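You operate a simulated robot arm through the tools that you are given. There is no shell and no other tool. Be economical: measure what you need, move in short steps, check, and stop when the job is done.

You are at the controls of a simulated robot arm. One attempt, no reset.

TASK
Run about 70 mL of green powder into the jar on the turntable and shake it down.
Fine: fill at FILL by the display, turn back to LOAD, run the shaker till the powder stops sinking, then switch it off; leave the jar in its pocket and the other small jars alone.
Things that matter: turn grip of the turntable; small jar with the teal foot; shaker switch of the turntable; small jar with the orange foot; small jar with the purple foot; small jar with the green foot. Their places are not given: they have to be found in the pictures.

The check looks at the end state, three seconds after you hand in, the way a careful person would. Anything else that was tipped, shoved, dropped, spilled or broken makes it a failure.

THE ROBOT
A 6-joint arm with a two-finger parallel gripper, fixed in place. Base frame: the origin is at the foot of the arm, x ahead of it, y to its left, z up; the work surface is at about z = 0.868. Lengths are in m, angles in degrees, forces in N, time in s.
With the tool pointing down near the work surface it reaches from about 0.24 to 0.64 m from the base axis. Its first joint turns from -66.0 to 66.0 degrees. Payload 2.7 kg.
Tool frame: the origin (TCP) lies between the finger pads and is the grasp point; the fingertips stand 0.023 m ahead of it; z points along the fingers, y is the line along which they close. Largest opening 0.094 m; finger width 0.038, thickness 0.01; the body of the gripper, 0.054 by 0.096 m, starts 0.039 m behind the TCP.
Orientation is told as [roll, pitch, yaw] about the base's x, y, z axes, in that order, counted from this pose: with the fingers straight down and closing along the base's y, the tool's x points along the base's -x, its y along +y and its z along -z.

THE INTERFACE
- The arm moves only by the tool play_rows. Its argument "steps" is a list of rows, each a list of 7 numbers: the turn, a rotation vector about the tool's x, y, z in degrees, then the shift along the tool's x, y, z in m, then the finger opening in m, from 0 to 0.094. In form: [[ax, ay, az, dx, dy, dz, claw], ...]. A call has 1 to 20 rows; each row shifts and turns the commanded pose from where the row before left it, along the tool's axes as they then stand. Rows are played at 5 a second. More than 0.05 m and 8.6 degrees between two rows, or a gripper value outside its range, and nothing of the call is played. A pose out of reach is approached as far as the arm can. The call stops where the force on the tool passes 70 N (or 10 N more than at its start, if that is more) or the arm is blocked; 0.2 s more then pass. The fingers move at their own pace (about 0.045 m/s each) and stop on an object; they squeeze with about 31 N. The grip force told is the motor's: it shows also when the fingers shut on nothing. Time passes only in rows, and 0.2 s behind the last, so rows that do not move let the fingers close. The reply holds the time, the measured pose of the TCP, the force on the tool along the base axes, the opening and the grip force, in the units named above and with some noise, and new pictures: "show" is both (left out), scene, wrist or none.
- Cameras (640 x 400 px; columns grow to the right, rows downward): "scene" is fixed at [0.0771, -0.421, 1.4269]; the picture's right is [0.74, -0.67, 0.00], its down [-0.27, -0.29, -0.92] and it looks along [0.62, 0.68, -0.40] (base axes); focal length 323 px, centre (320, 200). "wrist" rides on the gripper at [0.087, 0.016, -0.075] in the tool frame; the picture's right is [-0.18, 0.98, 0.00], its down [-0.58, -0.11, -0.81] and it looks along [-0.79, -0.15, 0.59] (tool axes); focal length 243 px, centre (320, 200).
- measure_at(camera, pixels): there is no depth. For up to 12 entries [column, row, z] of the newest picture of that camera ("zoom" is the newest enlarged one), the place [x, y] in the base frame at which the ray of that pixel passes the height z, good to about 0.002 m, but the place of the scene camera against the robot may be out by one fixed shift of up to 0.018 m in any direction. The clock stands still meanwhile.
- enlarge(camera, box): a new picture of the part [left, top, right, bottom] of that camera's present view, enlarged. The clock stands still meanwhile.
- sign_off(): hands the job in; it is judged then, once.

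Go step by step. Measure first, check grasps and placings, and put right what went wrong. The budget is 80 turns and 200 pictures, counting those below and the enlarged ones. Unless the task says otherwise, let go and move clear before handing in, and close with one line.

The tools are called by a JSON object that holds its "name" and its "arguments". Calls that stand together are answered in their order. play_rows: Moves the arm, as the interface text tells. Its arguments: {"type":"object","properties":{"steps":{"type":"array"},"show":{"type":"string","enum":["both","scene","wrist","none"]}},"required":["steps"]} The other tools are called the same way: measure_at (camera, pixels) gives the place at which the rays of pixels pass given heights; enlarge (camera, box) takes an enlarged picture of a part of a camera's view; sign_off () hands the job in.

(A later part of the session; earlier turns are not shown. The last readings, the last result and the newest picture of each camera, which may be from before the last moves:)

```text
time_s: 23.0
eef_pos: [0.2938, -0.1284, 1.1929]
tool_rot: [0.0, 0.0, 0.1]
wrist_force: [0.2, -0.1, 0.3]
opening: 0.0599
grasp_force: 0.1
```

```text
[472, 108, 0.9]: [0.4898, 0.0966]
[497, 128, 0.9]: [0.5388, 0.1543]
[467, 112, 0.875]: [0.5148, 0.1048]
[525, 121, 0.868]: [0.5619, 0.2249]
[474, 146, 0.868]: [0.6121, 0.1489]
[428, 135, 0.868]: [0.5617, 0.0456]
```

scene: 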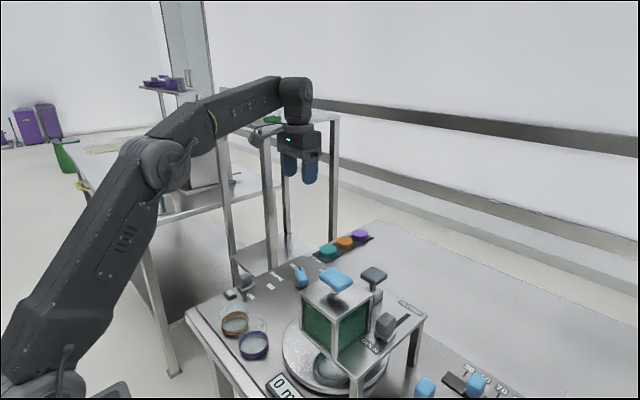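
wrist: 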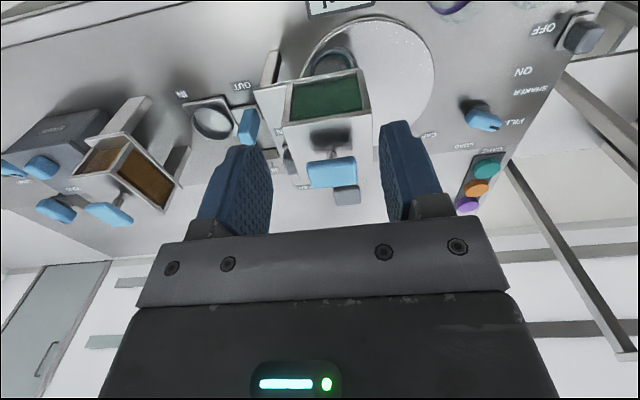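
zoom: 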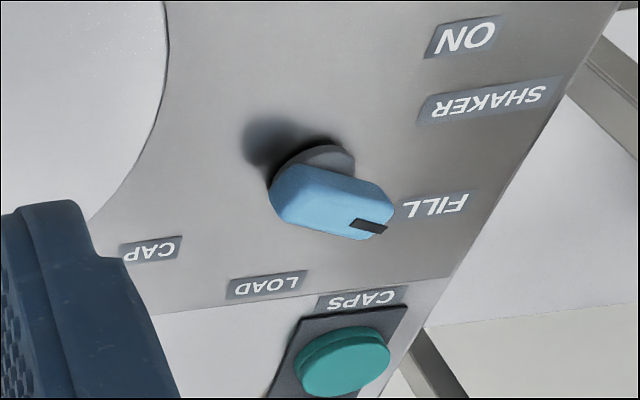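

The pointer is on FILL, so the gate or a plunger must control the flow. I'll go right to look straight along the gate slot.

{"name": "play_rows", "arguments": {"steps": [[0, 0, 0, 0, -0.04, -0.01, 0.09], [0, 0, 0, 0, -0.04, -0.01, 0.09], [0, 0, 0, 0.0, -0.02, 0, 0.09], [0, 0, 0, 0, 0, 0, 0.09]], "show": "wrist"}}

{"name": "enlarge", "arguments": {"camera": "wrist", "box": [280, 60, 440, 180]}}

```text
time_s: 24.0
eef_pos: [0.287, -0.229, 1.2105]
tool_rot: [0.0, 0.1, 0.1]
wrist_force: [-0.5, -0.2, 0.3]
opening: 0.0899
grasp_force: 0.1
```

wrist: 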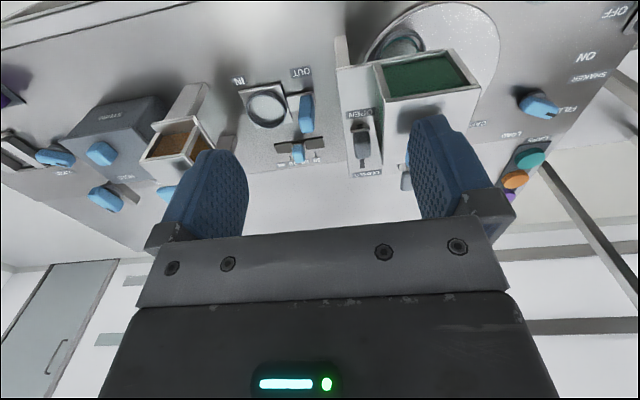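

```text
3.33 times, centred on (360, 120) of wrist
```

zoom: 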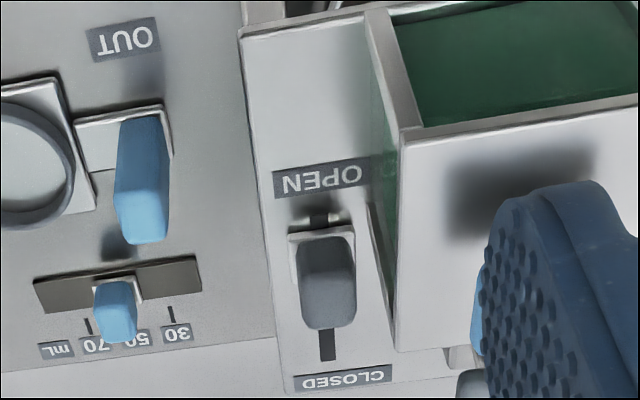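

{"name": "measure_at", "arguments": {"camera": "zoom", "pixels": [[241, 35, 0.97], [241, 35, 1.0], [321, 233, 0.97], [321, 233, 1.0], [290, 232, 0.97], [353, 228, 0.97], [326, 320, 1.0], [326, 320, 1.02], [320, 212, 0.97], [326, 358, 0.97], [400, 130, 1.08], [393, 348, 1.08]]}}

```text
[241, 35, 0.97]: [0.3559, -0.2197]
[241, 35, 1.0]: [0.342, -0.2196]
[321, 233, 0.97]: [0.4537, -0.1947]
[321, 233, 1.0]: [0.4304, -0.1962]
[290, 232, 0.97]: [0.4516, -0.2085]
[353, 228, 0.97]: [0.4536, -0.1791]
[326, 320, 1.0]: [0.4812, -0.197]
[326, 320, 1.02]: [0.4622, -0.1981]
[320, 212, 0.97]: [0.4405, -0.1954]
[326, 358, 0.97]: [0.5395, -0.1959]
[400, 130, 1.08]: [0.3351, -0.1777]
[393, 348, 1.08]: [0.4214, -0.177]
```

{"name": "play_rows", "arguments": {"steps": [[0, 0, 0, 0, 0, 0, 0.09]], "show": "scene"}}

{"name": "enlarge", "arguments": {"camera": "scene", "box": [260, 260, 420, 400]}}

```text
time_s: 24.4
eef_pos: [0.2884, -0.2293, 1.2107]
tool_rot: [0.0, 0.1, 0.1]
wrist_force: [0.7, -1.0, -0.2]
opening: 0.0898
grasp_force: 0.0
```

scene: 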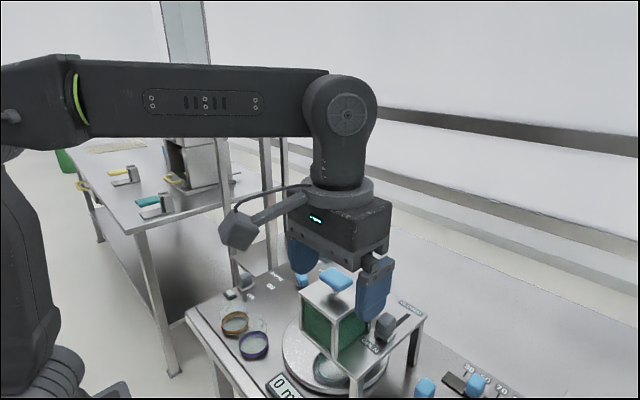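

```text
2.86 times, centred on (340, 330) of scene
```

zoom: 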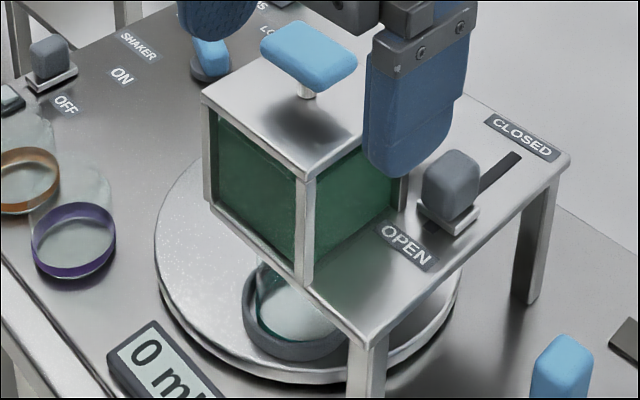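

The display still shows 0 mL with the gate at OPEN and the pointer on FILL. The blue T-knob on the hopper top (335,279) is the likely release, so I'll move above it for a check.

{"name": "play_rows", "arguments": {"steps": [[0, 0, 0, 0, 0.049, 0, 0.09], [0, 0, 0, 0, 0.049, 0, 0.09], [0, 0, 0, -0.03, 0, 0, 0.09], [0, 0, 0, -0.03, 0, 0, 0.09], [0, 0, 0, 0, 0, 0.03, 0.09], [0, 0, 0, 0, 0, 0, 0.09]]}}

{"name": "enlarge", "arguments": {"camera": "wrist", "box": [220, 60, 460, 230]}}

```text
time_s: 25.8
eef_pos: [0.3499, -0.1306, 1.1809]
tool_rot: [0.0, 0.0, 0.0]
wrist_force: [-0.1, -0.4, -0.1]
opening: 0.0899
grasp_force: 0.1
```

scene: 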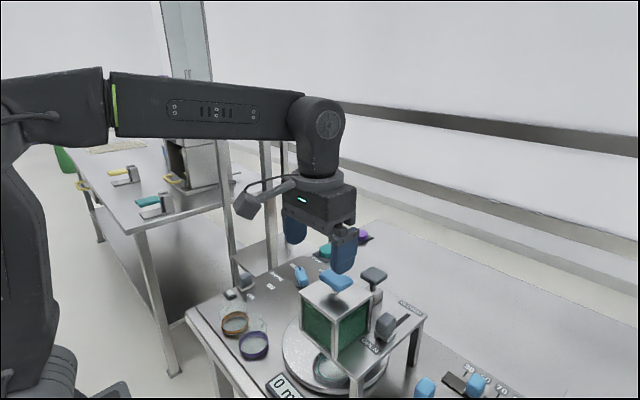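
wrist: 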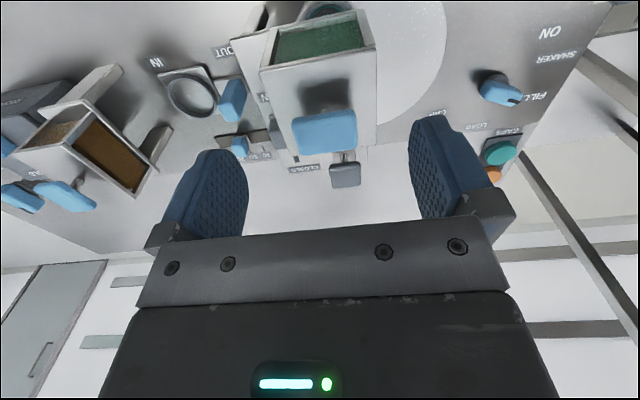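

```text
2.35 times, centred on (340, 145) of wrist
```

zoom: 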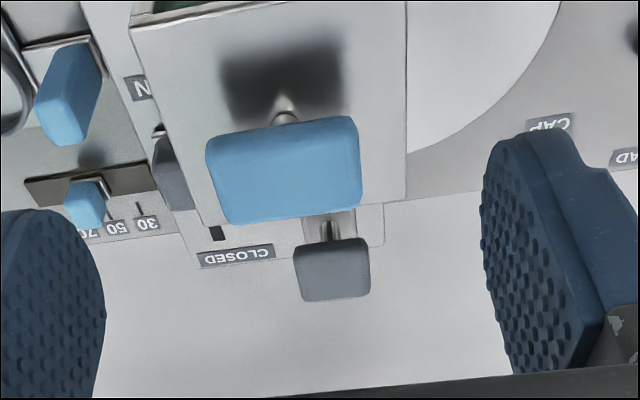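

{"name": "measure_at", "arguments": {"camera": "zoom", "pixels": [[284, 172, 1.09], [284, 172, 1.1], [284, 172, 1.11], [207, 175, 1.1], [360, 170, 1.1], [285, 125, 1.1], [285, 220, 1.1], [285, 118, 1.065], [332, 270, 1.04], [132, 30, 1.065], [405, 5, 1.065], [332, 240, 0.99]]}}

{"name": "measure_at", "arguments": {"camera": "scene", "pixels": [[335, 283, 1.09], [335, 283, 1.1], [335, 283, 1.11], [336, 292, 1.065], [373, 275, 1.04]]}}

```text
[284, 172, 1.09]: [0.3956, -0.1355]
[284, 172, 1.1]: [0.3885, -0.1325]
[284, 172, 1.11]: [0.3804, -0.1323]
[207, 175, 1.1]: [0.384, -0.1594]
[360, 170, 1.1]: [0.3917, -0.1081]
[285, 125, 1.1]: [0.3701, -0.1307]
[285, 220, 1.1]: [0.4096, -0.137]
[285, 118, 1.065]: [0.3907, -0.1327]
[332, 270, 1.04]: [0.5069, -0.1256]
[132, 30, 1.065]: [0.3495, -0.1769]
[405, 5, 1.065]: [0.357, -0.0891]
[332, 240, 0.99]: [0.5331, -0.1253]
```

```text
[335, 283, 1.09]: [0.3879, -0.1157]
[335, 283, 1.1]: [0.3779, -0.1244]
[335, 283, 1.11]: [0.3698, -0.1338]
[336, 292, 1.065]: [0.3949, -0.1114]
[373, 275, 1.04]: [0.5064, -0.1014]
```

The T-knob is centred on the stem at (0.391,-0.133), z≈1.097. I'll lower over it, close the fingers and check.

{"name": "play_rows", "arguments": {"steps": [[0, 0, 0, -0.041, -0.002, 0, 0.09], [0, 0, 0, 0, 0, 0.03, 0.09], [0, 0, 0, 0, 0, 0.03, 0.09], [0, 0, 0, 0, 0, 0.015, 0.09], [0, 0, 0, 0, 0, 0, 0.04], [0, 0, 0, 0, 0, 0, 0.04], [0, 0, 0, 0, 0, 0, 0.04]]}}

{"name": "enlarge", "arguments": {"camera": "scene", "box": [260, 240, 420, 400]}}

```text
time_s: 27.4
eef_pos: [0.3923, -0.1322, 1.1069]
tool_rot: [-0.2, -0.1, 0.1]
wrist_force: [0.2, -0.2, -1.8]
opening: 0.0497
grasp_force: 35.1
```

scene: 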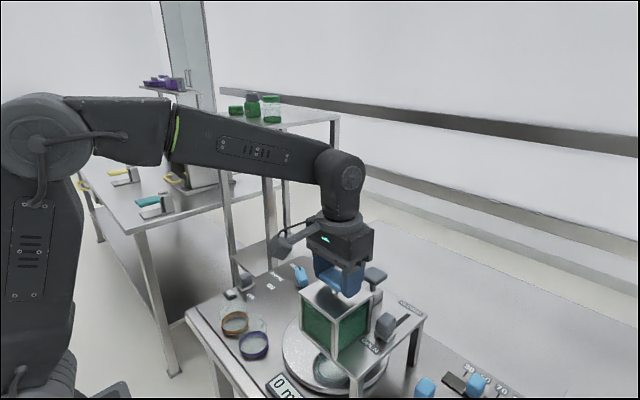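
wrist: 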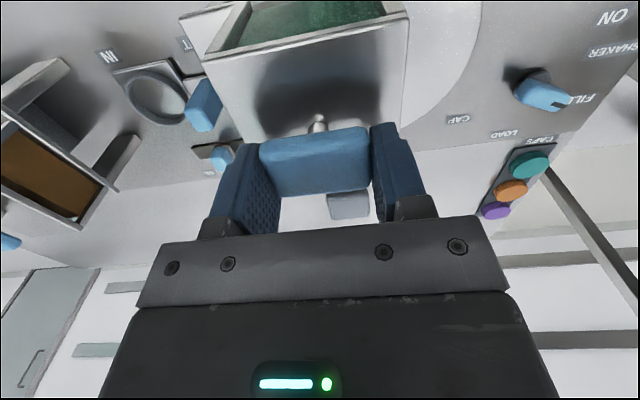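

```text
2.50 times, centred on (340, 320) of scene
```

zoom: 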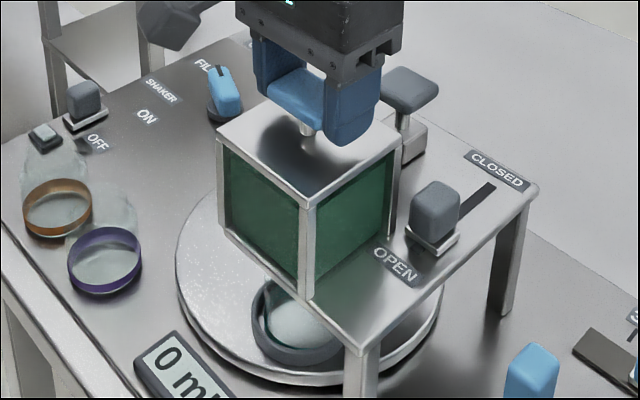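

The T-knob is held (opening 0.0497). I'll press it gently by 5 mm and watch the force and display.

{"name": "play_rows", "arguments": {"steps": [[0, 0, 0, 0, 0, 0.003, 0.04], [0, 0, 0, 0, 0, 0.003, 0.04], [0, 0, 0, 0, 0, 0, 0.04]], "show": "scene"}}

{"name": "enlarge", "arguments": {"camera": "scene", "box": [260, 240, 420, 400]}}

```text
time_s: 28.2
eef_pos: [0.392, -0.1322, 1.1024]
tool_rot: [0.0, -0.2, 0.2]
wrist_force: [2.5, -1.3, 2.4]
opening: 0.0493
grasp_force: 45.1
```

scene: 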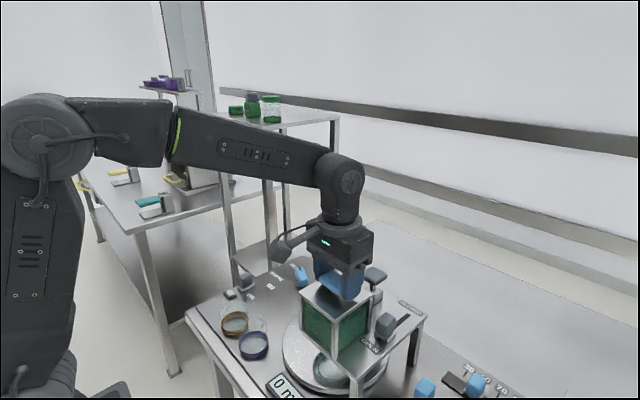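

```text
2.50 times, centred on (340, 320) of scene
```

zoom: 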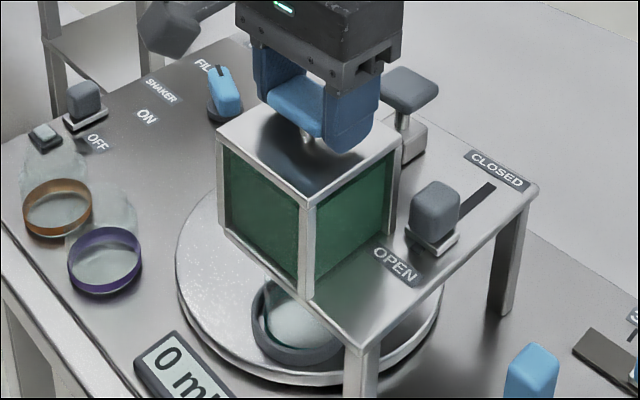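

The knob goes down with only about 2 N, so it's a plunger. I'll press on about 8 mm.

{"name": "play_rows", "arguments": {"steps": [[0, 0, 0, 0, 0, 0.004, 0.04], [0, 0, 0, 0, 0, 0.004, 0.04], [0, 0, 0, 0, 0, 0, 0.04]], "show": "scene"}}

{"name": "enlarge", "arguments": {"camera": "scene", "box": [260, 240, 420, 400]}}

```text
time_s: 29.0
eef_pos: [0.3912, -0.1327, 1.0963]
tool_rot: [-0.1, -0.1, 0.1]
wrist_force: [-8.0, 4.0, 37.5]
opening: 0.0496
grasp_force: 45.5
```

scene: 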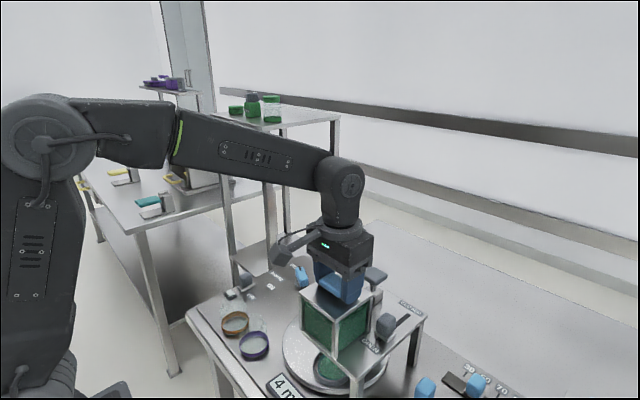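

```text
2.50 times, centred on (340, 320) of scene
```

zoom: 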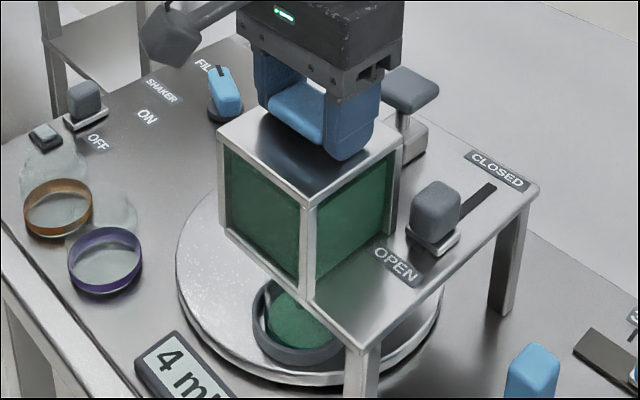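

The display reads 4 mL and green powder shows in the jar, so the press dispenses. I'll hold it to see the rate.

{"name": "play_rows", "arguments": {"steps": [[0, 0, 0, 0, 0, 0, 0.04], [0, 0, 0, 0, 0, 0, 0.04]], "show": "scene"}}

{"name": "enlarge", "arguments": {"camera": "scene", "box": [240, 320, 400, 400]}}

```text
time_s: 29.6
eef_pos: [0.3926, -0.133, 1.0956]
tool_rot: [0.0, -0.2, 0.1]
wrist_force: [-8.0, 3.6, 39.9]
opening: 0.0493
grasp_force: 45.4
```

scene: 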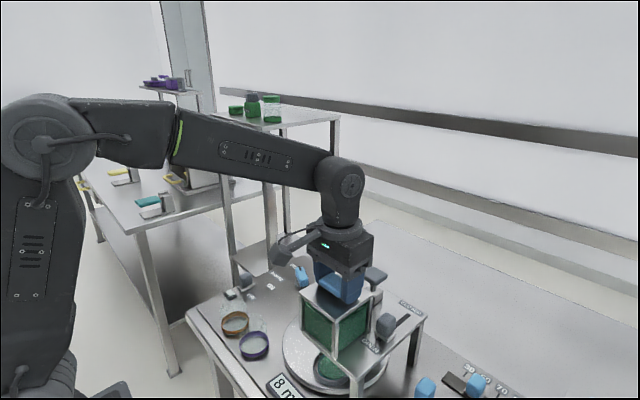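

```text
4.00 times, centred on (320, 360) of scene
```

zoom: 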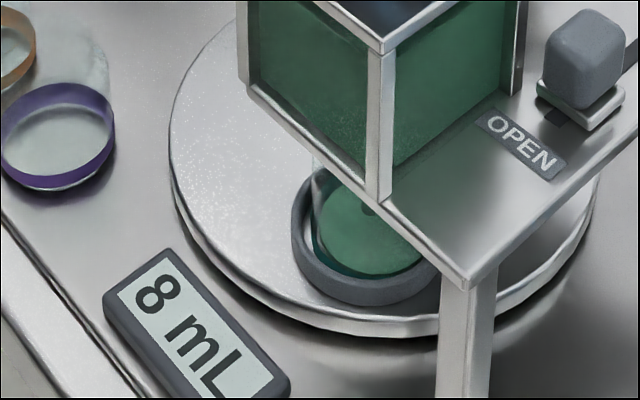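

The rate is about 6.7 mL/s. I'll hold for about 4 s and re-read.

{"name": "play_rows", "arguments": {"steps": [[0, 0, 0, 0, 0, 0, 0.04], [0, 0, 0, 0, 0, 0, 0.04], [0, 0, 0, 0, 0, 0, 0.04], [0, 0, 0, 0, 0, 0, 0.04], [0, 0, 0, 0, 0, 0, 0.04], [0, 0, 0, 0, 0, 0, 0.04], [0, 0, 0, 0, 0, 0, 0.04], [0, 0, 0, 0, 0, 0, 0.04], [0, 0, 0, 0, 0, 0, 0.04], [0, 0, 0, 0, 0, 0, 0.04], [0, 0, 0, 0, 0, 0, 0.04], [0, 0, 0, 0, 0, 0, 0.04], [0, 0, 0, 0, 0, 0, 0.04], [0, 0, 0, 0, 0, 0, 0.04], [0, 0, 0, 0, 0, 0, 0.04], [0, 0, 0, 0, 0, 0, 0.04], [0, 0, 0, 0, 0, 0, 0.04], [0, 0, 0, 0, 0, 0, 0.04]], "show": "scene"}}

{"name": "enlarge", "arguments": {"camera": "scene", "box": [240, 320, 400, 400]}}

```text
time_s: 33.4
eef_pos: [0.3923, -0.1322, 1.0958]
tool_rot: [-0.1, -0.3, 0.0]
wrist_force: [-11.8, 3.7, 39.4]
opening: 0.0497
grasp_force: 45.1
```

scene: 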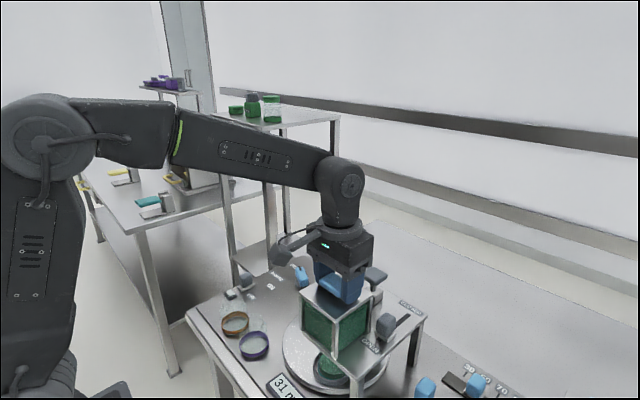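

```text
4.00 times, centred on (320, 360) of scene
```

zoom: 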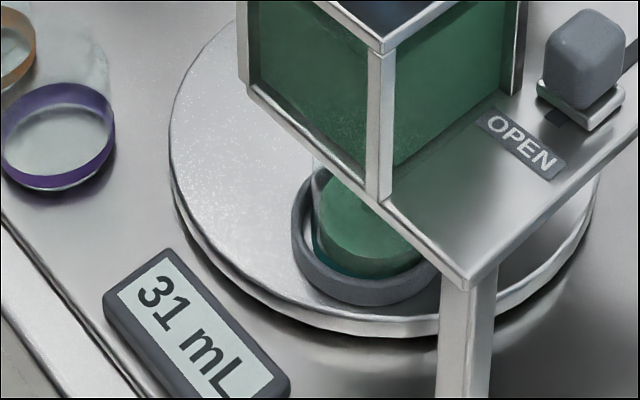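

31 mL, at about 6 mL/s. I'll hold 4.2 s more, which should give about 56.

{"name": "play_rows", "arguments": {"steps": [[0, 0, 0, 0, 0, 0, 0.04], [0, 0, 0, 0, 0, 0, 0.04], [0, 0, 0, 0, 0, 0, 0.04], [0, 0, 0, 0, 0, 0, 0.04], [0, 0, 0, 0, 0, 0, 0.04], [0, 0, 0, 0, 0, 0, 0.04], [0, 0, 0, 0, 0, 0, 0.04], [0, 0, 0, 0, 0, 0, 0.04], [0, 0, 0, 0, 0, 0, 0.04], [0, 0, 0, 0, 0, 0, 0.04], [0, 0, 0, 0, 0, 0, 0.04], [0, 0, 0, 0, 0, 0, 0.04], [0, 0, 0, 0, 0, 0, 0.04], [0, 0, 0, 0, 0, 0, 0.04], [0, 0, 0, 0, 0, 0, 0.04], [0, 0, 0, 0, 0, 0, 0.04], [0, 0, 0, 0, 0, 0, 0.04], [0, 0, 0, 0, 0, 0, 0.04], [0, 0, 0, 0, 0, 0, 0.04], [0, 0, 0, 0, 0, 0, 0.04]], "show": "scene"}}

{"name": "enlarge", "arguments": {"camera": "scene", "box": [240, 320, 400, 400]}}

```text
time_s: 37.6
eef_pos: [0.3922, -0.1324, 1.0961]
tool_rot: [0.0, -0.2, 0.0]
wrist_force: [-10.5, 4.1, 39.2]
opening: 0.0497
grasp_force: 44.7
```

scene: 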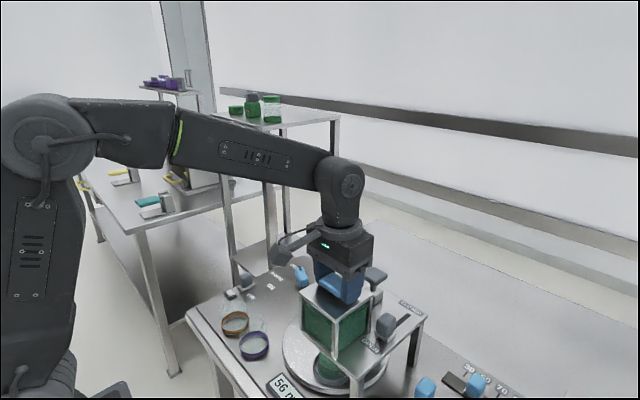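

```text
4.00 times, centred on (320, 360) of scene
```

zoom: 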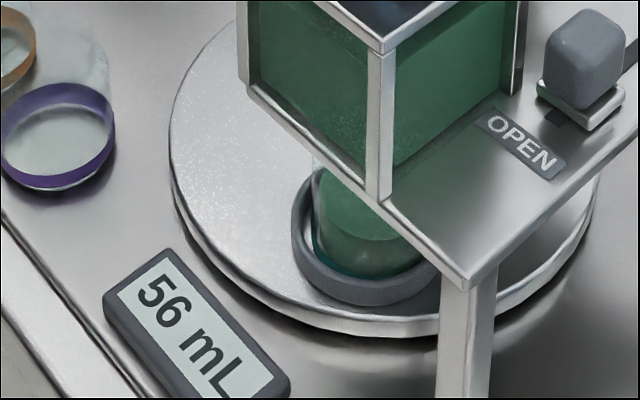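

56 mL as predicted. I'll hold 1.4 s more and read again.

{"name": "play_rows", "arguments": {"steps": [[0, 0, 0, 0, 0, 0, 0.04], [0, 0, 0, 0, 0, 0, 0.04], [0, 0, 0, 0, 0, 0, 0.04], [0, 0, 0, 0, 0, 0, 0.04], [0, 0, 0, 0, 0, 0, 0.04], [0, 0, 0, 0, 0, 0, 0.04]], "show": "scene"}}

{"name": "enlarge", "arguments": {"camera": "scene", "box": [240, 320, 400, 400]}}

```text
time_s: 39.0
eef_pos: [0.3912, -0.1317, 1.0958]
tool_rot: [-0.1, -0.2, 0.1]
wrist_force: [-11.1, 3.9, 38.0]
opening: 0.0495
grasp_force: 44.8
```

scene: 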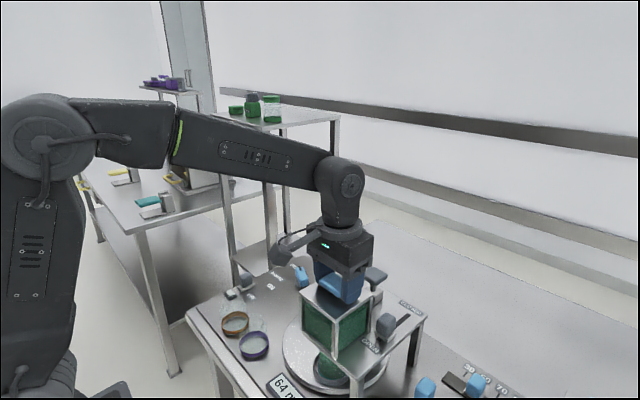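

```text
4.00 times, centred on (320, 360) of scene
```

zoom: 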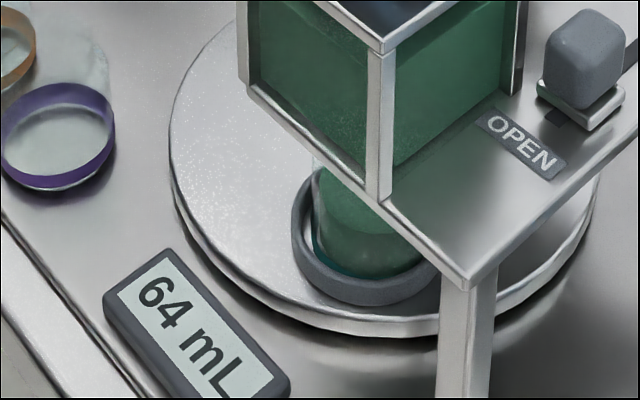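

64 mL. I'll hold about 0.6 s more and then let the plunger rise.

{"name": "play_rows", "arguments": {"steps": [[0, 0, 0, 0, 0, 0, 0.04], [0, 0, 0, 0, 0, 0, 0.04], [0, 0, 0, 0, 0, 0, 0.04], [0, 0, 0, 0, 0, -0.011, 0.04], [0, 0, 0, 0, 0, -0.004, 0.04], [0, 0, 0, 0, 0, 0, 0.04]], "show": "scene"}}

{"name": "enlarge", "arguments": {"camera": "scene", "box": [240, 320, 400, 400]}}

```text
time_s: 40.4
eef_pos: [0.3922, -0.1318, 1.1057]
tool_rot: [0.1, 0.1, 0.1]
wrist_force: [3.7, 5.8, -0.1]
opening: 0.0495
grasp_force: 44.9
```

scene: 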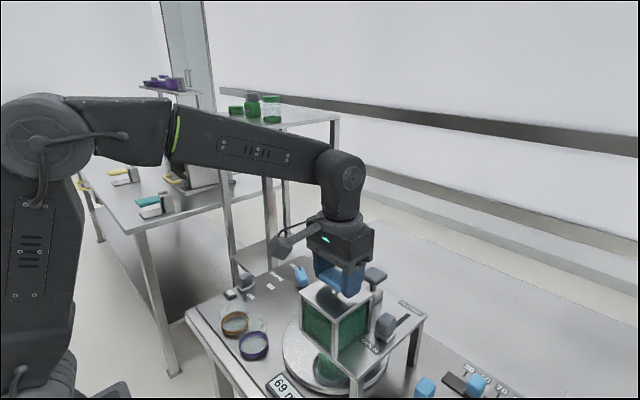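

```text
4.00 times, centred on (320, 360) of scene
```

zoom: 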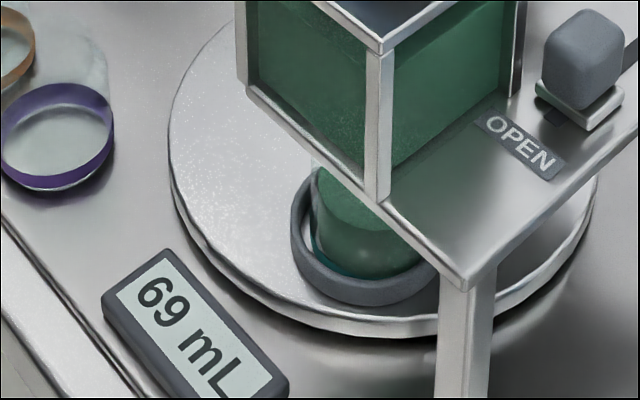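

69 mL, a good fill. I'll release the knob, rise, and go back above the turn grip with yaw 66°.

{"name": "play_rows", "arguments": {"steps": [[0, 0, 0, 0, 0, 0, 0.09], [0, 0, 0, 0, 0, 0, 0.09], [0, 0, 0, 0, 0, -0.042, 0.09], [0, 0, 0, 0, 0, -0.043, 0.09], [0, 0, 0, -0.0213, 0.0424, 0, 0.07], [0, 0, 0, -0.0213, 0.0424, 0, 0.06], [0, 0, 0, -0.0213, 0.0424, 0, 0.06], [0, 0, 0, -0.0213, 0.0424, 0, 0.06], [0, 0, 0, -0.0213, 0.0424, 0, 0.06], [0, 0, 0, -0.0213, 0.0424, 0, 0.06], [0, 0, -8.25, 0, 0, 0, 0.06], [0, 0, -8.25, 0, 0, 0, 0.06], [0, 0, -8.25, 0, 0, 0, 0.06], [0, 0, -8.25, 0, 0, 0, 0.06], [0, 0, -8.25, 0, 0, 0, 0.06], [0, 0, -8.25, 0, 0, 0, 0.06], [0, 0, -8.25, 0, 0, 0, 0.06], [0, 0, -8.25, 0, 0, 0, 0.06], [0, 0, 0, 0, 0, 0, 0.06]]}}

{"name": "enlarge", "arguments": {"camera": "scene", "box": [240, 240, 400, 400]}}

```text
time_s: 44.4
eef_pos: [0.5185, 0.1222, 1.1921]
tool_rot: [0.0, -0.1, 66.2]
wrist_force: [0.1, -0.4, -0.8]
opening: 0.0601
grasp_force: 0.0
```

scene: 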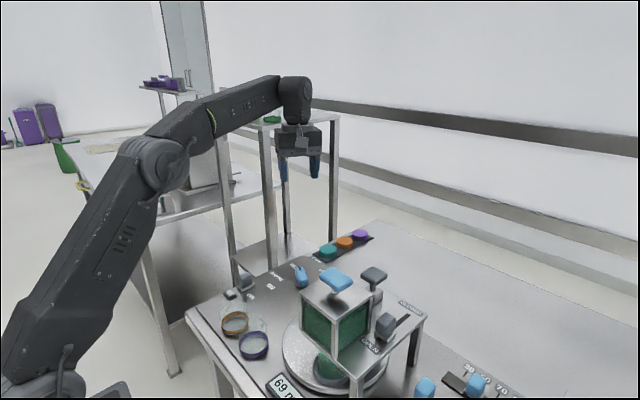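
wrist: 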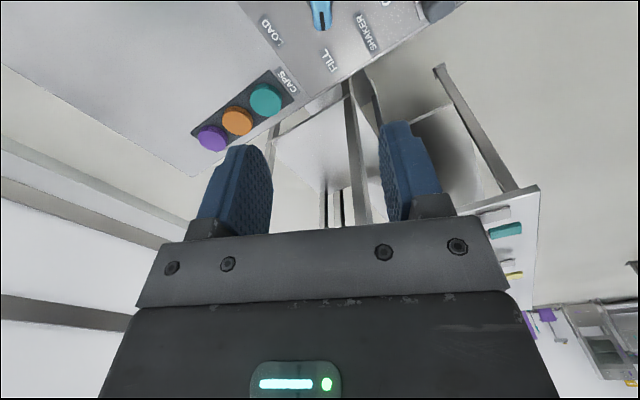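

```text
2.50 times, centred on (320, 320) of scene
```

zoom: 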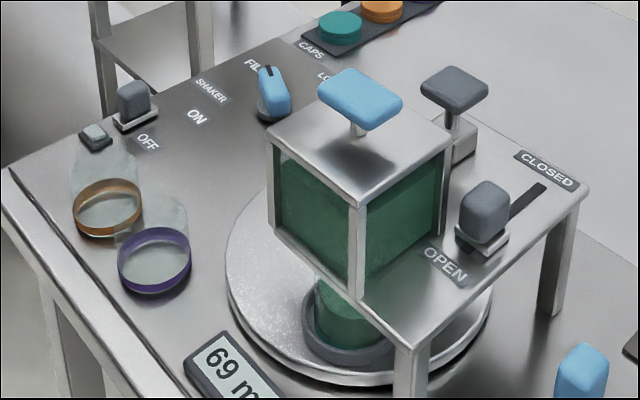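

The display holds at 69. I'll go down and grip the bar.

{"name": "play_rows", "arguments": {"steps": [[0, 0, 0, -0.0008, -0.0018, 0.045, 0.06], [0, 0, 0, 0, 0, 0.045, 0.06], [0, 0, 0, 0, 0, 0.045, 0.06], [0, 0, 0, 0, 0, 0.045, 0.06], [0, 0, 0, 0, 0, 0.045, 0.06], [0, 0, 0, 0, 0, 0.035, 0.06], [0, 0, 0, 0, 0, 0.021, 0.06], [0, 0, 0, 0, 0, 0, 0.06], [0, 0, 0, 0, 0, 0, 0.015], [0, 0, 0, 0, 0, 0, 0.015], [0, 0, 0, 0, 0, 0, 0.015], [0, 0, 0, 0, 0, 0, 0.015]]}}

```text
time_s: 47.0
eef_pos: [0.5197, 0.1219, 0.912]
tool_rot: [0.2, 0.1, 66.0]
wrist_force: [-19.8, 5.1, 5.3]
opening: 0.0237
grasp_force: 44.9
```

scene: 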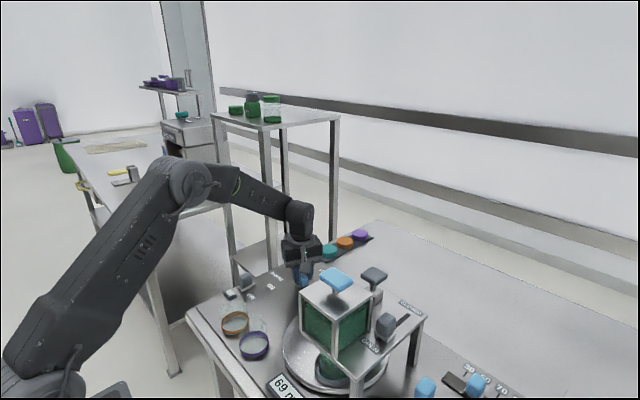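
wrist: 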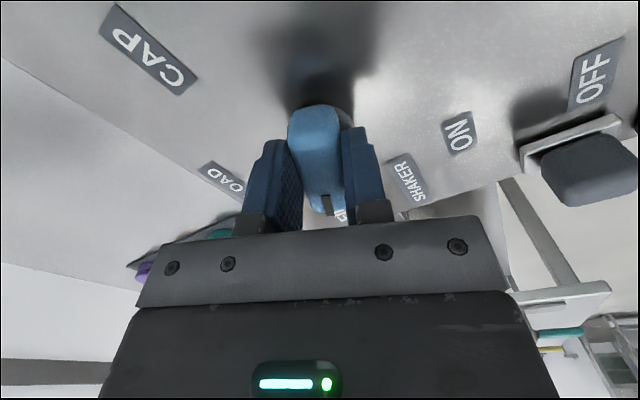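

The bar is held squarely. I'll turn back slowly toward LOAD.

{"name": "play_rows", "arguments": {"steps": [[0, 0, 3, 0, 0, 0, 0.015], [0, 0, 4, 0, 0, 0, 0.015], [0, 0, 4, 0, 0, 0, 0.015], [0, 0, 4, 0, 0, 0, 0.015], [0, 0, 4, 0, 0, 0, 0.015], [0, 0, 4, 0, 0, 0, 0.015], [0, 0, 4, 0, 0, 0, 0.015], [0, 0, 4, 0, 0, 0, 0.015], [0, 0, 4, 0, 0, 0, 0.015], [0, 0, 4, 0, 0, 0, 0.015], [0, 0, 4, 0, 0, 0, 0.015], [0, 0, 4, 0, 0, 0, 0.015], [0, 0, 4, 0, 0, 0, 0.015], [0, 0, 4, 0, 0, 0, 0.015], [0, 0, 4, 0, 0, 0, 0.015], [0, 0, 4, 0, 0, 0, 0.015], [0, 0, 3, 0, 0, 0, 0.015], [0, 0, 0, 0, 0, 0, 0.015]]}}

{"name": "enlarge", "arguments": {"camera": "wrist", "box": [180, 80, 460, 240]}}

```text
time_s: 50.8
eef_pos: [0.5185, 0.1253, 0.9108]
tool_rot: [0.1, 0.3, 0.1]
wrist_force: [-33.3, 17.9, 7.7]
opening: 0.0241
grasp_force: 44.8
```

scene: 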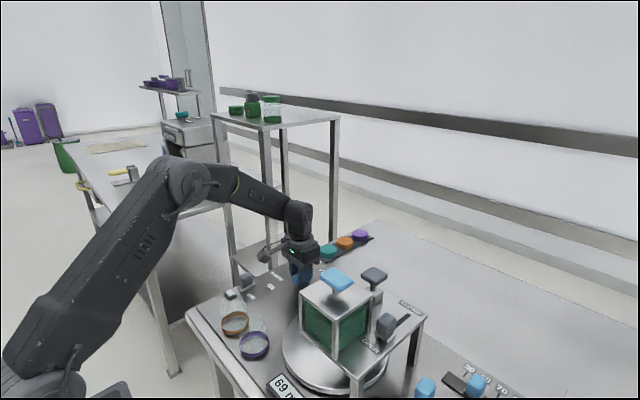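
wrist: 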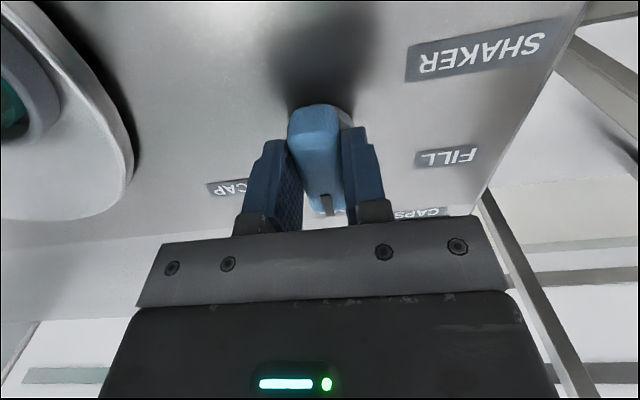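

```text
2.29 times, centred on (320, 160) of wrist
```

zoom: 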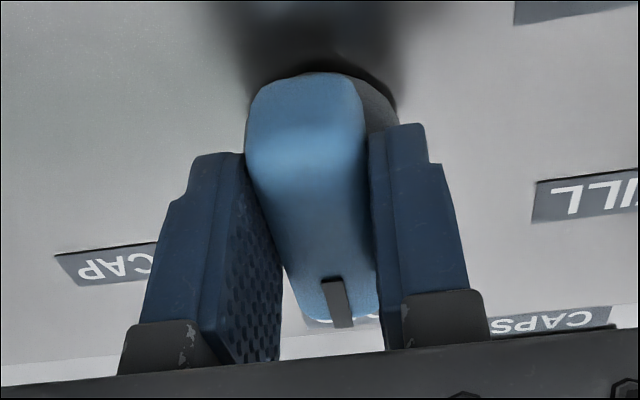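

The grip is back at 0°. I'll release and rise to compare with the starting picture.

{"name": "play_rows", "arguments": {"steps": [[0, 0, 0, 0, 0, 0, 0.06], [0, 0, 0, 0, 0, 0, 0.06], [0, 0, 0, 0, 0, -0.019, 0.06], [0, 0, 0, 0, 0, -0.019, 0.06], [0, 0, 0, 0, 0, 0, 0.06]], "show": "wrist"}}

{"name": "enlarge", "arguments": {"camera": "wrist", "box": [240, 40, 440, 190]}}

```text
time_s: 52.0
eef_pos: [0.5219, 0.1226, 0.9498]
tool_rot: [0.0, 0.0, 0.0]
wrist_force: [-0.3, 0.7, -0.1]
opening: 0.0597
grasp_force: 0.1
```

wrist: 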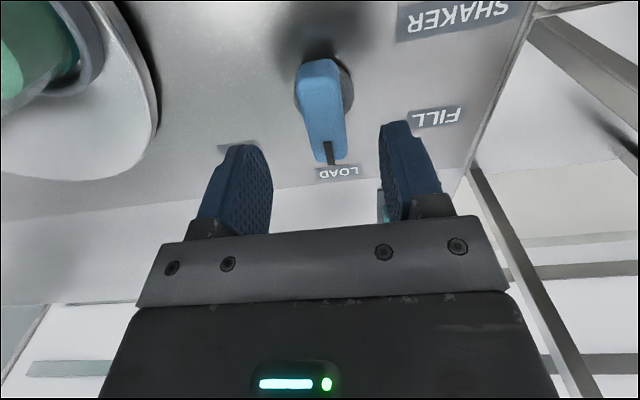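

```text
2.67 times, centred on (340, 115) of wrist
```

zoom: 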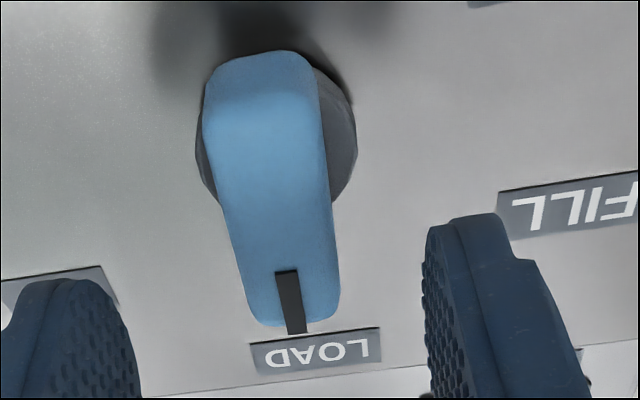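

The pointer and LOAD label match the start. Next is the shaker switch, so I'll rise and back off to look at it.

{"name": "play_rows", "arguments": {"steps": [[0, 0, 0, 0, 0, -0.045, 0.06], [0, 0, 0, 0, 0, -0.045, 0.06], [0, 0, 0, 0, 0, -0.045, 0.06], [0, 0, 0, 0.045, 0.01, 0, 0.06], [0, 0, 0, 0.045, 0.01, 0, 0.06], [0, 0, 0, 0.045, 0.01, 0, 0.06], [0, 0, 0, 0.045, 0.01, 0, 0.06], [0, 0, 0, 0.045, 0.01, 0, 0.06], [0, 0, 0, 0, 0, 0, 0.06]]}}

{"name": "enlarge", "arguments": {"camera": "wrist", "box": [240, 0, 480, 150]}}

{"name": "enlarge", "arguments": {"camera": "scene", "box": [200, 240, 320, 400]}}

```text
time_s: 54.0
eef_pos: [0.295, 0.1711, 1.0807]
tool_rot: [0.0, 0.0, 0.0]
wrist_force: [-0.4, 0.2, 0.1]
opening: 0.0601
grasp_force: 0.0
```

scene: 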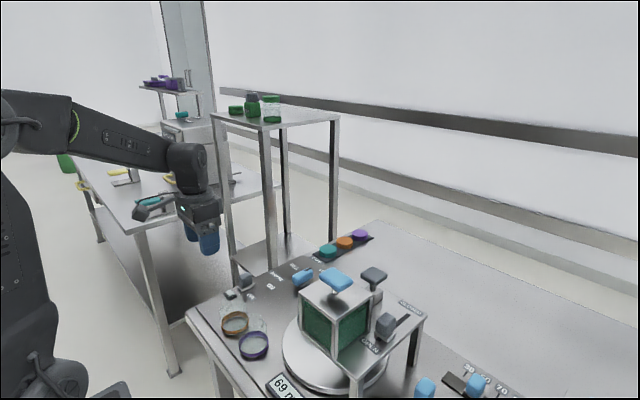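
wrist: 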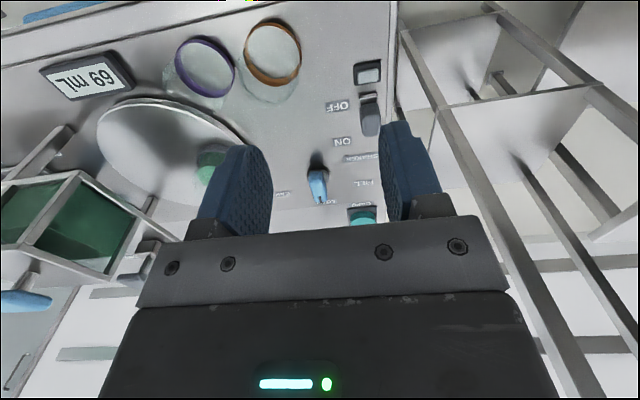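

```text
2.67 times, centred on (360, 75) of wrist
```

zoom: 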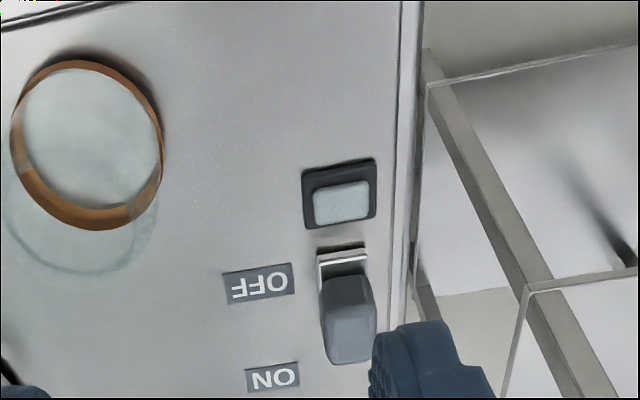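

```text
2.50 times, centred on (260, 320) of scene
```

zoom: 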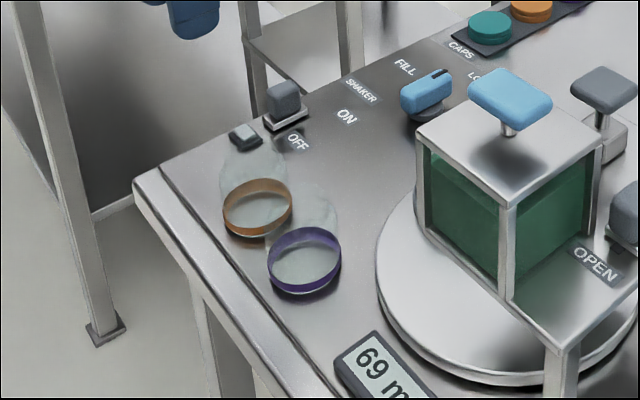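

{"name": "measure_at", "arguments": {"camera": "zoom", "pixels": [[343, 256, 0.877], [318, 265, 0.877], [368, 258, 0.877], [350, 350, 0.91], [350, 350, 0.9], [350, 350, 0.92], [348, 280, 0.91], [325, 330, 0.9], [375, 330, 0.9], [262, 283, 0.868], [275, 376, 0.868], [413, 258, 0.868]]}}

{"name": "measure_at", "arguments": {"camera": "scene", "pixels": [[246, 279, 0.905], [246, 279, 0.895], [247, 288, 0.873], [271, 286, 0.868], [251, 296, 0.868]]}}

```text
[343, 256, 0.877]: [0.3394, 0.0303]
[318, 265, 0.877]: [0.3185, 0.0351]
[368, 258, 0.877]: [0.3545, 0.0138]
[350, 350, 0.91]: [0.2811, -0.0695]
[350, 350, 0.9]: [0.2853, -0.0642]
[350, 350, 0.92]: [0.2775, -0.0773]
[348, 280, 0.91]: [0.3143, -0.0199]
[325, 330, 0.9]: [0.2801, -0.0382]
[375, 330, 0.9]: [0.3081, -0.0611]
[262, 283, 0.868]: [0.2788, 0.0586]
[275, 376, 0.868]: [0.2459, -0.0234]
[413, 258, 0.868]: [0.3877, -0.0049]
```

```text
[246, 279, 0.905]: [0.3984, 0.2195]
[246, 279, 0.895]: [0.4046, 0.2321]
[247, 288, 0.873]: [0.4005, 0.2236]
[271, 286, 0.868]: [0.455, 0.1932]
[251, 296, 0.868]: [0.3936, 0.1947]
```

That zoom was the scene one, so I'll remeasure with wrist pixels.

{"name": "measure_at", "arguments": {"camera": "wrist", "pixels": [[368.6, 96, 0.877], [371.3, 130, 0.91], [371.3, 130, 0.9], [370.5, 105, 0.91], [370.5, 105, 0.9], [360.8, 120, 0.9], [381, 120, 0.9], [338, 106, 0.868], [343, 141, 0.868], [395, 100, 0.868], [368, 73, 0.875]]}}

```text
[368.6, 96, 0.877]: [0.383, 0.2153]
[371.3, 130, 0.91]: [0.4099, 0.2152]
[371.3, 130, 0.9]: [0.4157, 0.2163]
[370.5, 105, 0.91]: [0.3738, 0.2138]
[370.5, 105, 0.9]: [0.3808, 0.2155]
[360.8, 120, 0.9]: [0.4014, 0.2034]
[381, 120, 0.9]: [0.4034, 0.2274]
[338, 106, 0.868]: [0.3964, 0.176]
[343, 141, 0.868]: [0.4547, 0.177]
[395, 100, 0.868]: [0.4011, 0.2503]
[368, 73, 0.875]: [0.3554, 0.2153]
```

{"name": "measure_at", "arguments": {"camera": "scene", "pixels": [[231, 230, 1.0], [226, 170, 1.1], [236, 280, 0.9], [267, 200, 1.0], [215, 116, 1.15], [215, 116, 1.25]]}}

{"name": "play_rows", "arguments": {"steps": [[0, 0, 0, -0.034, 0.0147, 0, 0.06], [0, 0, 0, -0.034, 0.0148, 0, 0.06], [0, 0, 0, -0.034, 0.015, 0, 0.06], [0, 0, -8.2, 0, 0, 0, 0.06], [0, 0, -8.2, 0, 0, 0, 0.06], [0, 0, -8.2, 0, 0, 0, 0.06], [0, 0, -8.2, 0, 0, 0, 0.06], [0, 0, -8.2, 0, 0, 0, 0.06], [0, 0, -8.2, 0, 0, 0, 0.06], [0, 0, -8.2, 0, 0, 0, 0.06], [0, 0, -8.2, 0, 0, 0, 0.06], [0, 0, -8.2, 0, 0, 0, 0.06], [0, 0, -8.2, 0, 0, 0, 0.06], [0, 0, -8, 0, 0, 0, 0.06], [0, 0, 0, 0, 0, 0, 0.06]]}}

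{"name": "enlarge", "arguments": {"camera": "scene", "box": [200, 220, 320, 340]}}

```text
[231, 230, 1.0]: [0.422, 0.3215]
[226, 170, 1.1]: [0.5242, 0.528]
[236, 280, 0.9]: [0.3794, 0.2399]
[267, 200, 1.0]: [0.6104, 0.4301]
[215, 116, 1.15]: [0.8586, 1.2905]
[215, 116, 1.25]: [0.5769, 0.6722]
```

```text
time_s: 57.2
eef_pos: [0.3978, 0.2164, 1.084]
tool_rot: [0.0, 0.0, 90.1]
wrist_force: [0.2, -0.9, -0.3]
opening: 0.0599
grasp_force: 0.0
```

scene: 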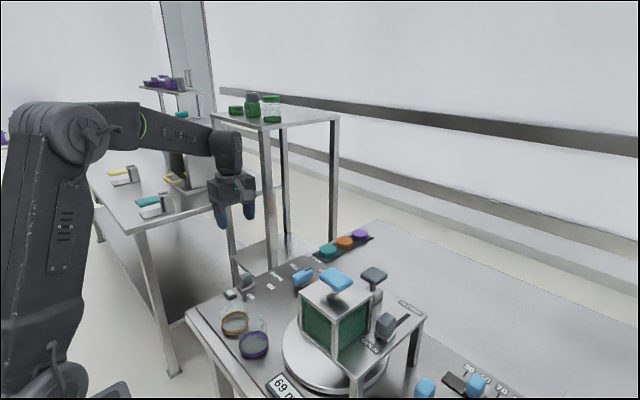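
wrist: 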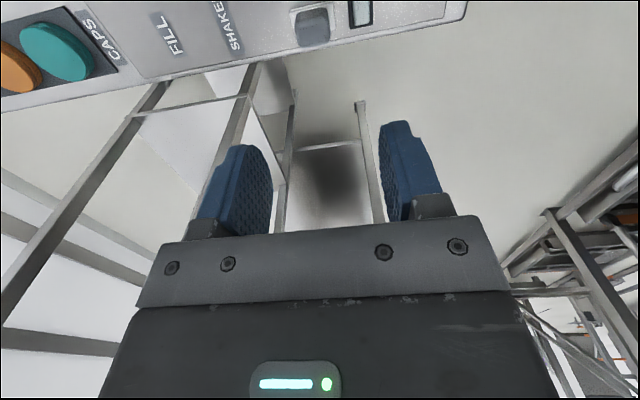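

```text
3.33 times, centred on (260, 280) of scene
```

zoom: 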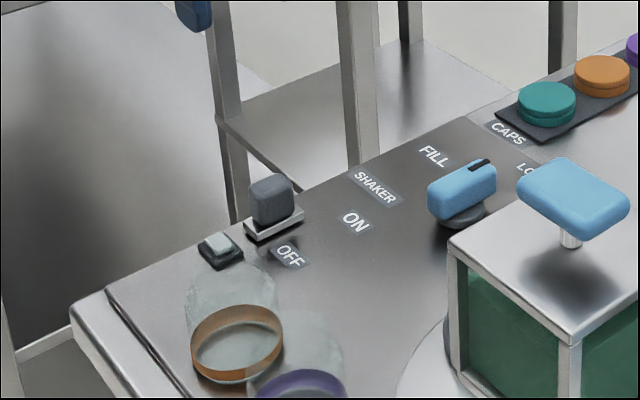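

I'm above the switch with the fingers closing along x. I'll come down to z≈0.91 and close gently.

{"name": "play_rows", "arguments": {"steps": [[0, 0, 0, 0, 0, 0.045, 0.06], [0, 0, 0, 0, 0, 0.045, 0.06], [0, 0, 0, 0, 0, 0.045, 0.06], [0, 0, 0, 0, 0, 0.02, 0.06], [0, 0, 0, 0, 0, 0.017, 0.06], [0, 0, 0, 0, 0, 0, 0.06]]}}

{"name": "enlarge", "arguments": {"camera": "scene", "box": [200, 240, 320, 320]}}

{"name": "enlarge", "arguments": {"camera": "wrist", "box": [180, 60, 480, 240]}}

```text
time_s: 58.6
eef_pos: [0.3971, 0.2148, 0.913]
tool_rot: [0.0, 0.0, 90.0]
wrist_force: [0.2, 0.2, -0.6]
opening: 0.06
grasp_force: 0.0
```

scene: 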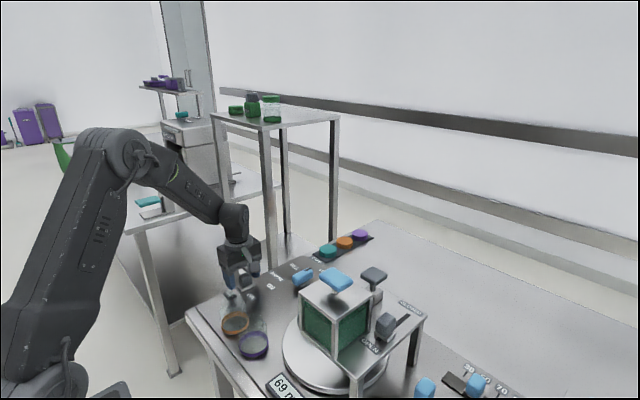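
wrist: 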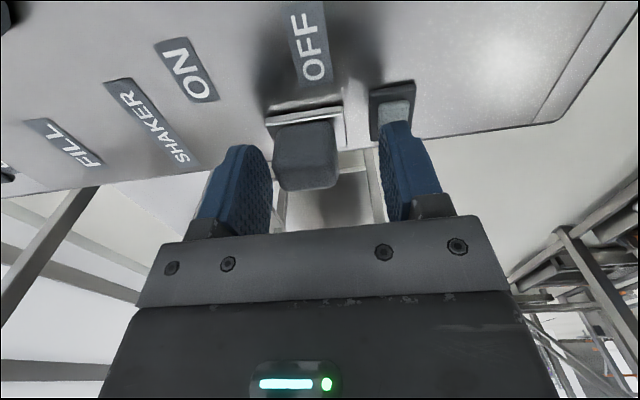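

```text
5.00 times, centred on (260, 280) of scene
```

zoom: 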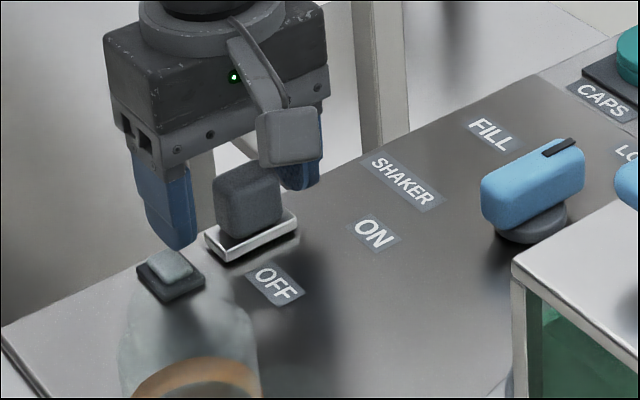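

```text
2.13 times, centred on (330, 150) of wrist
```

zoom: 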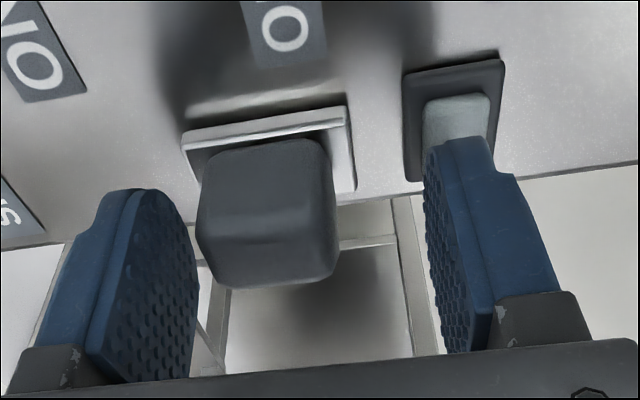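

The knob is a few mm toward +x of the finger centre. I'll shift 4 mm and close.

{"name": "play_rows", "arguments": {"steps": [[0, 0, 0, 0, -0.004, 0, 0.06], [0, 0, 0, 0, 0, 0, 0.015], [0, 0, 0, 0, 0, 0, 0.015], [0, 0, 0, 0, 0, 0, 0.015], [0, 0, 0, 0, 0, 0, 0.015]]}}

{"name": "enlarge", "arguments": {"camera": "scene", "box": [200, 240, 320, 320]}}

```text
time_s: 59.8
eef_pos: [0.4042, 0.2175, 0.9129]
tool_rot: [-0.2, -0.2, 90.0]
wrist_force: [29.6, -2.4, -6.7]
opening: 0.0314
grasp_force: 44.8
```

scene: 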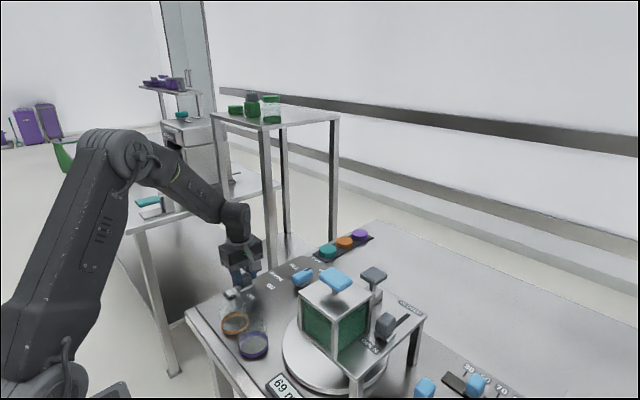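
wrist: 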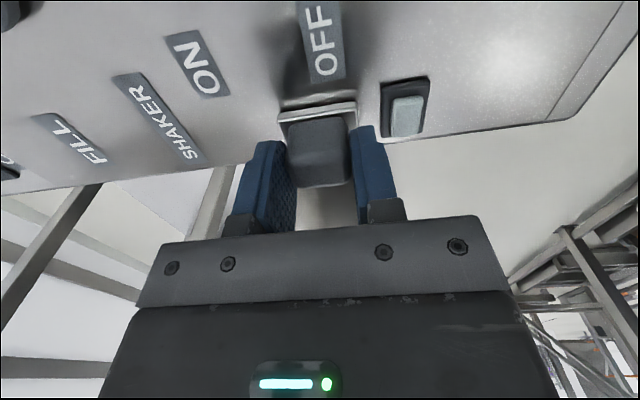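

```text
5.00 times, centred on (260, 280) of scene
```

zoom: 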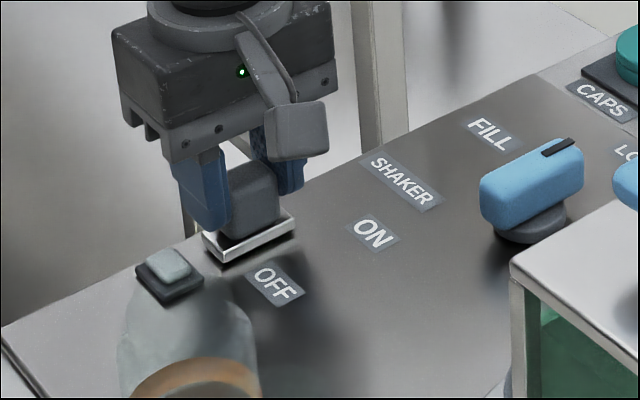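

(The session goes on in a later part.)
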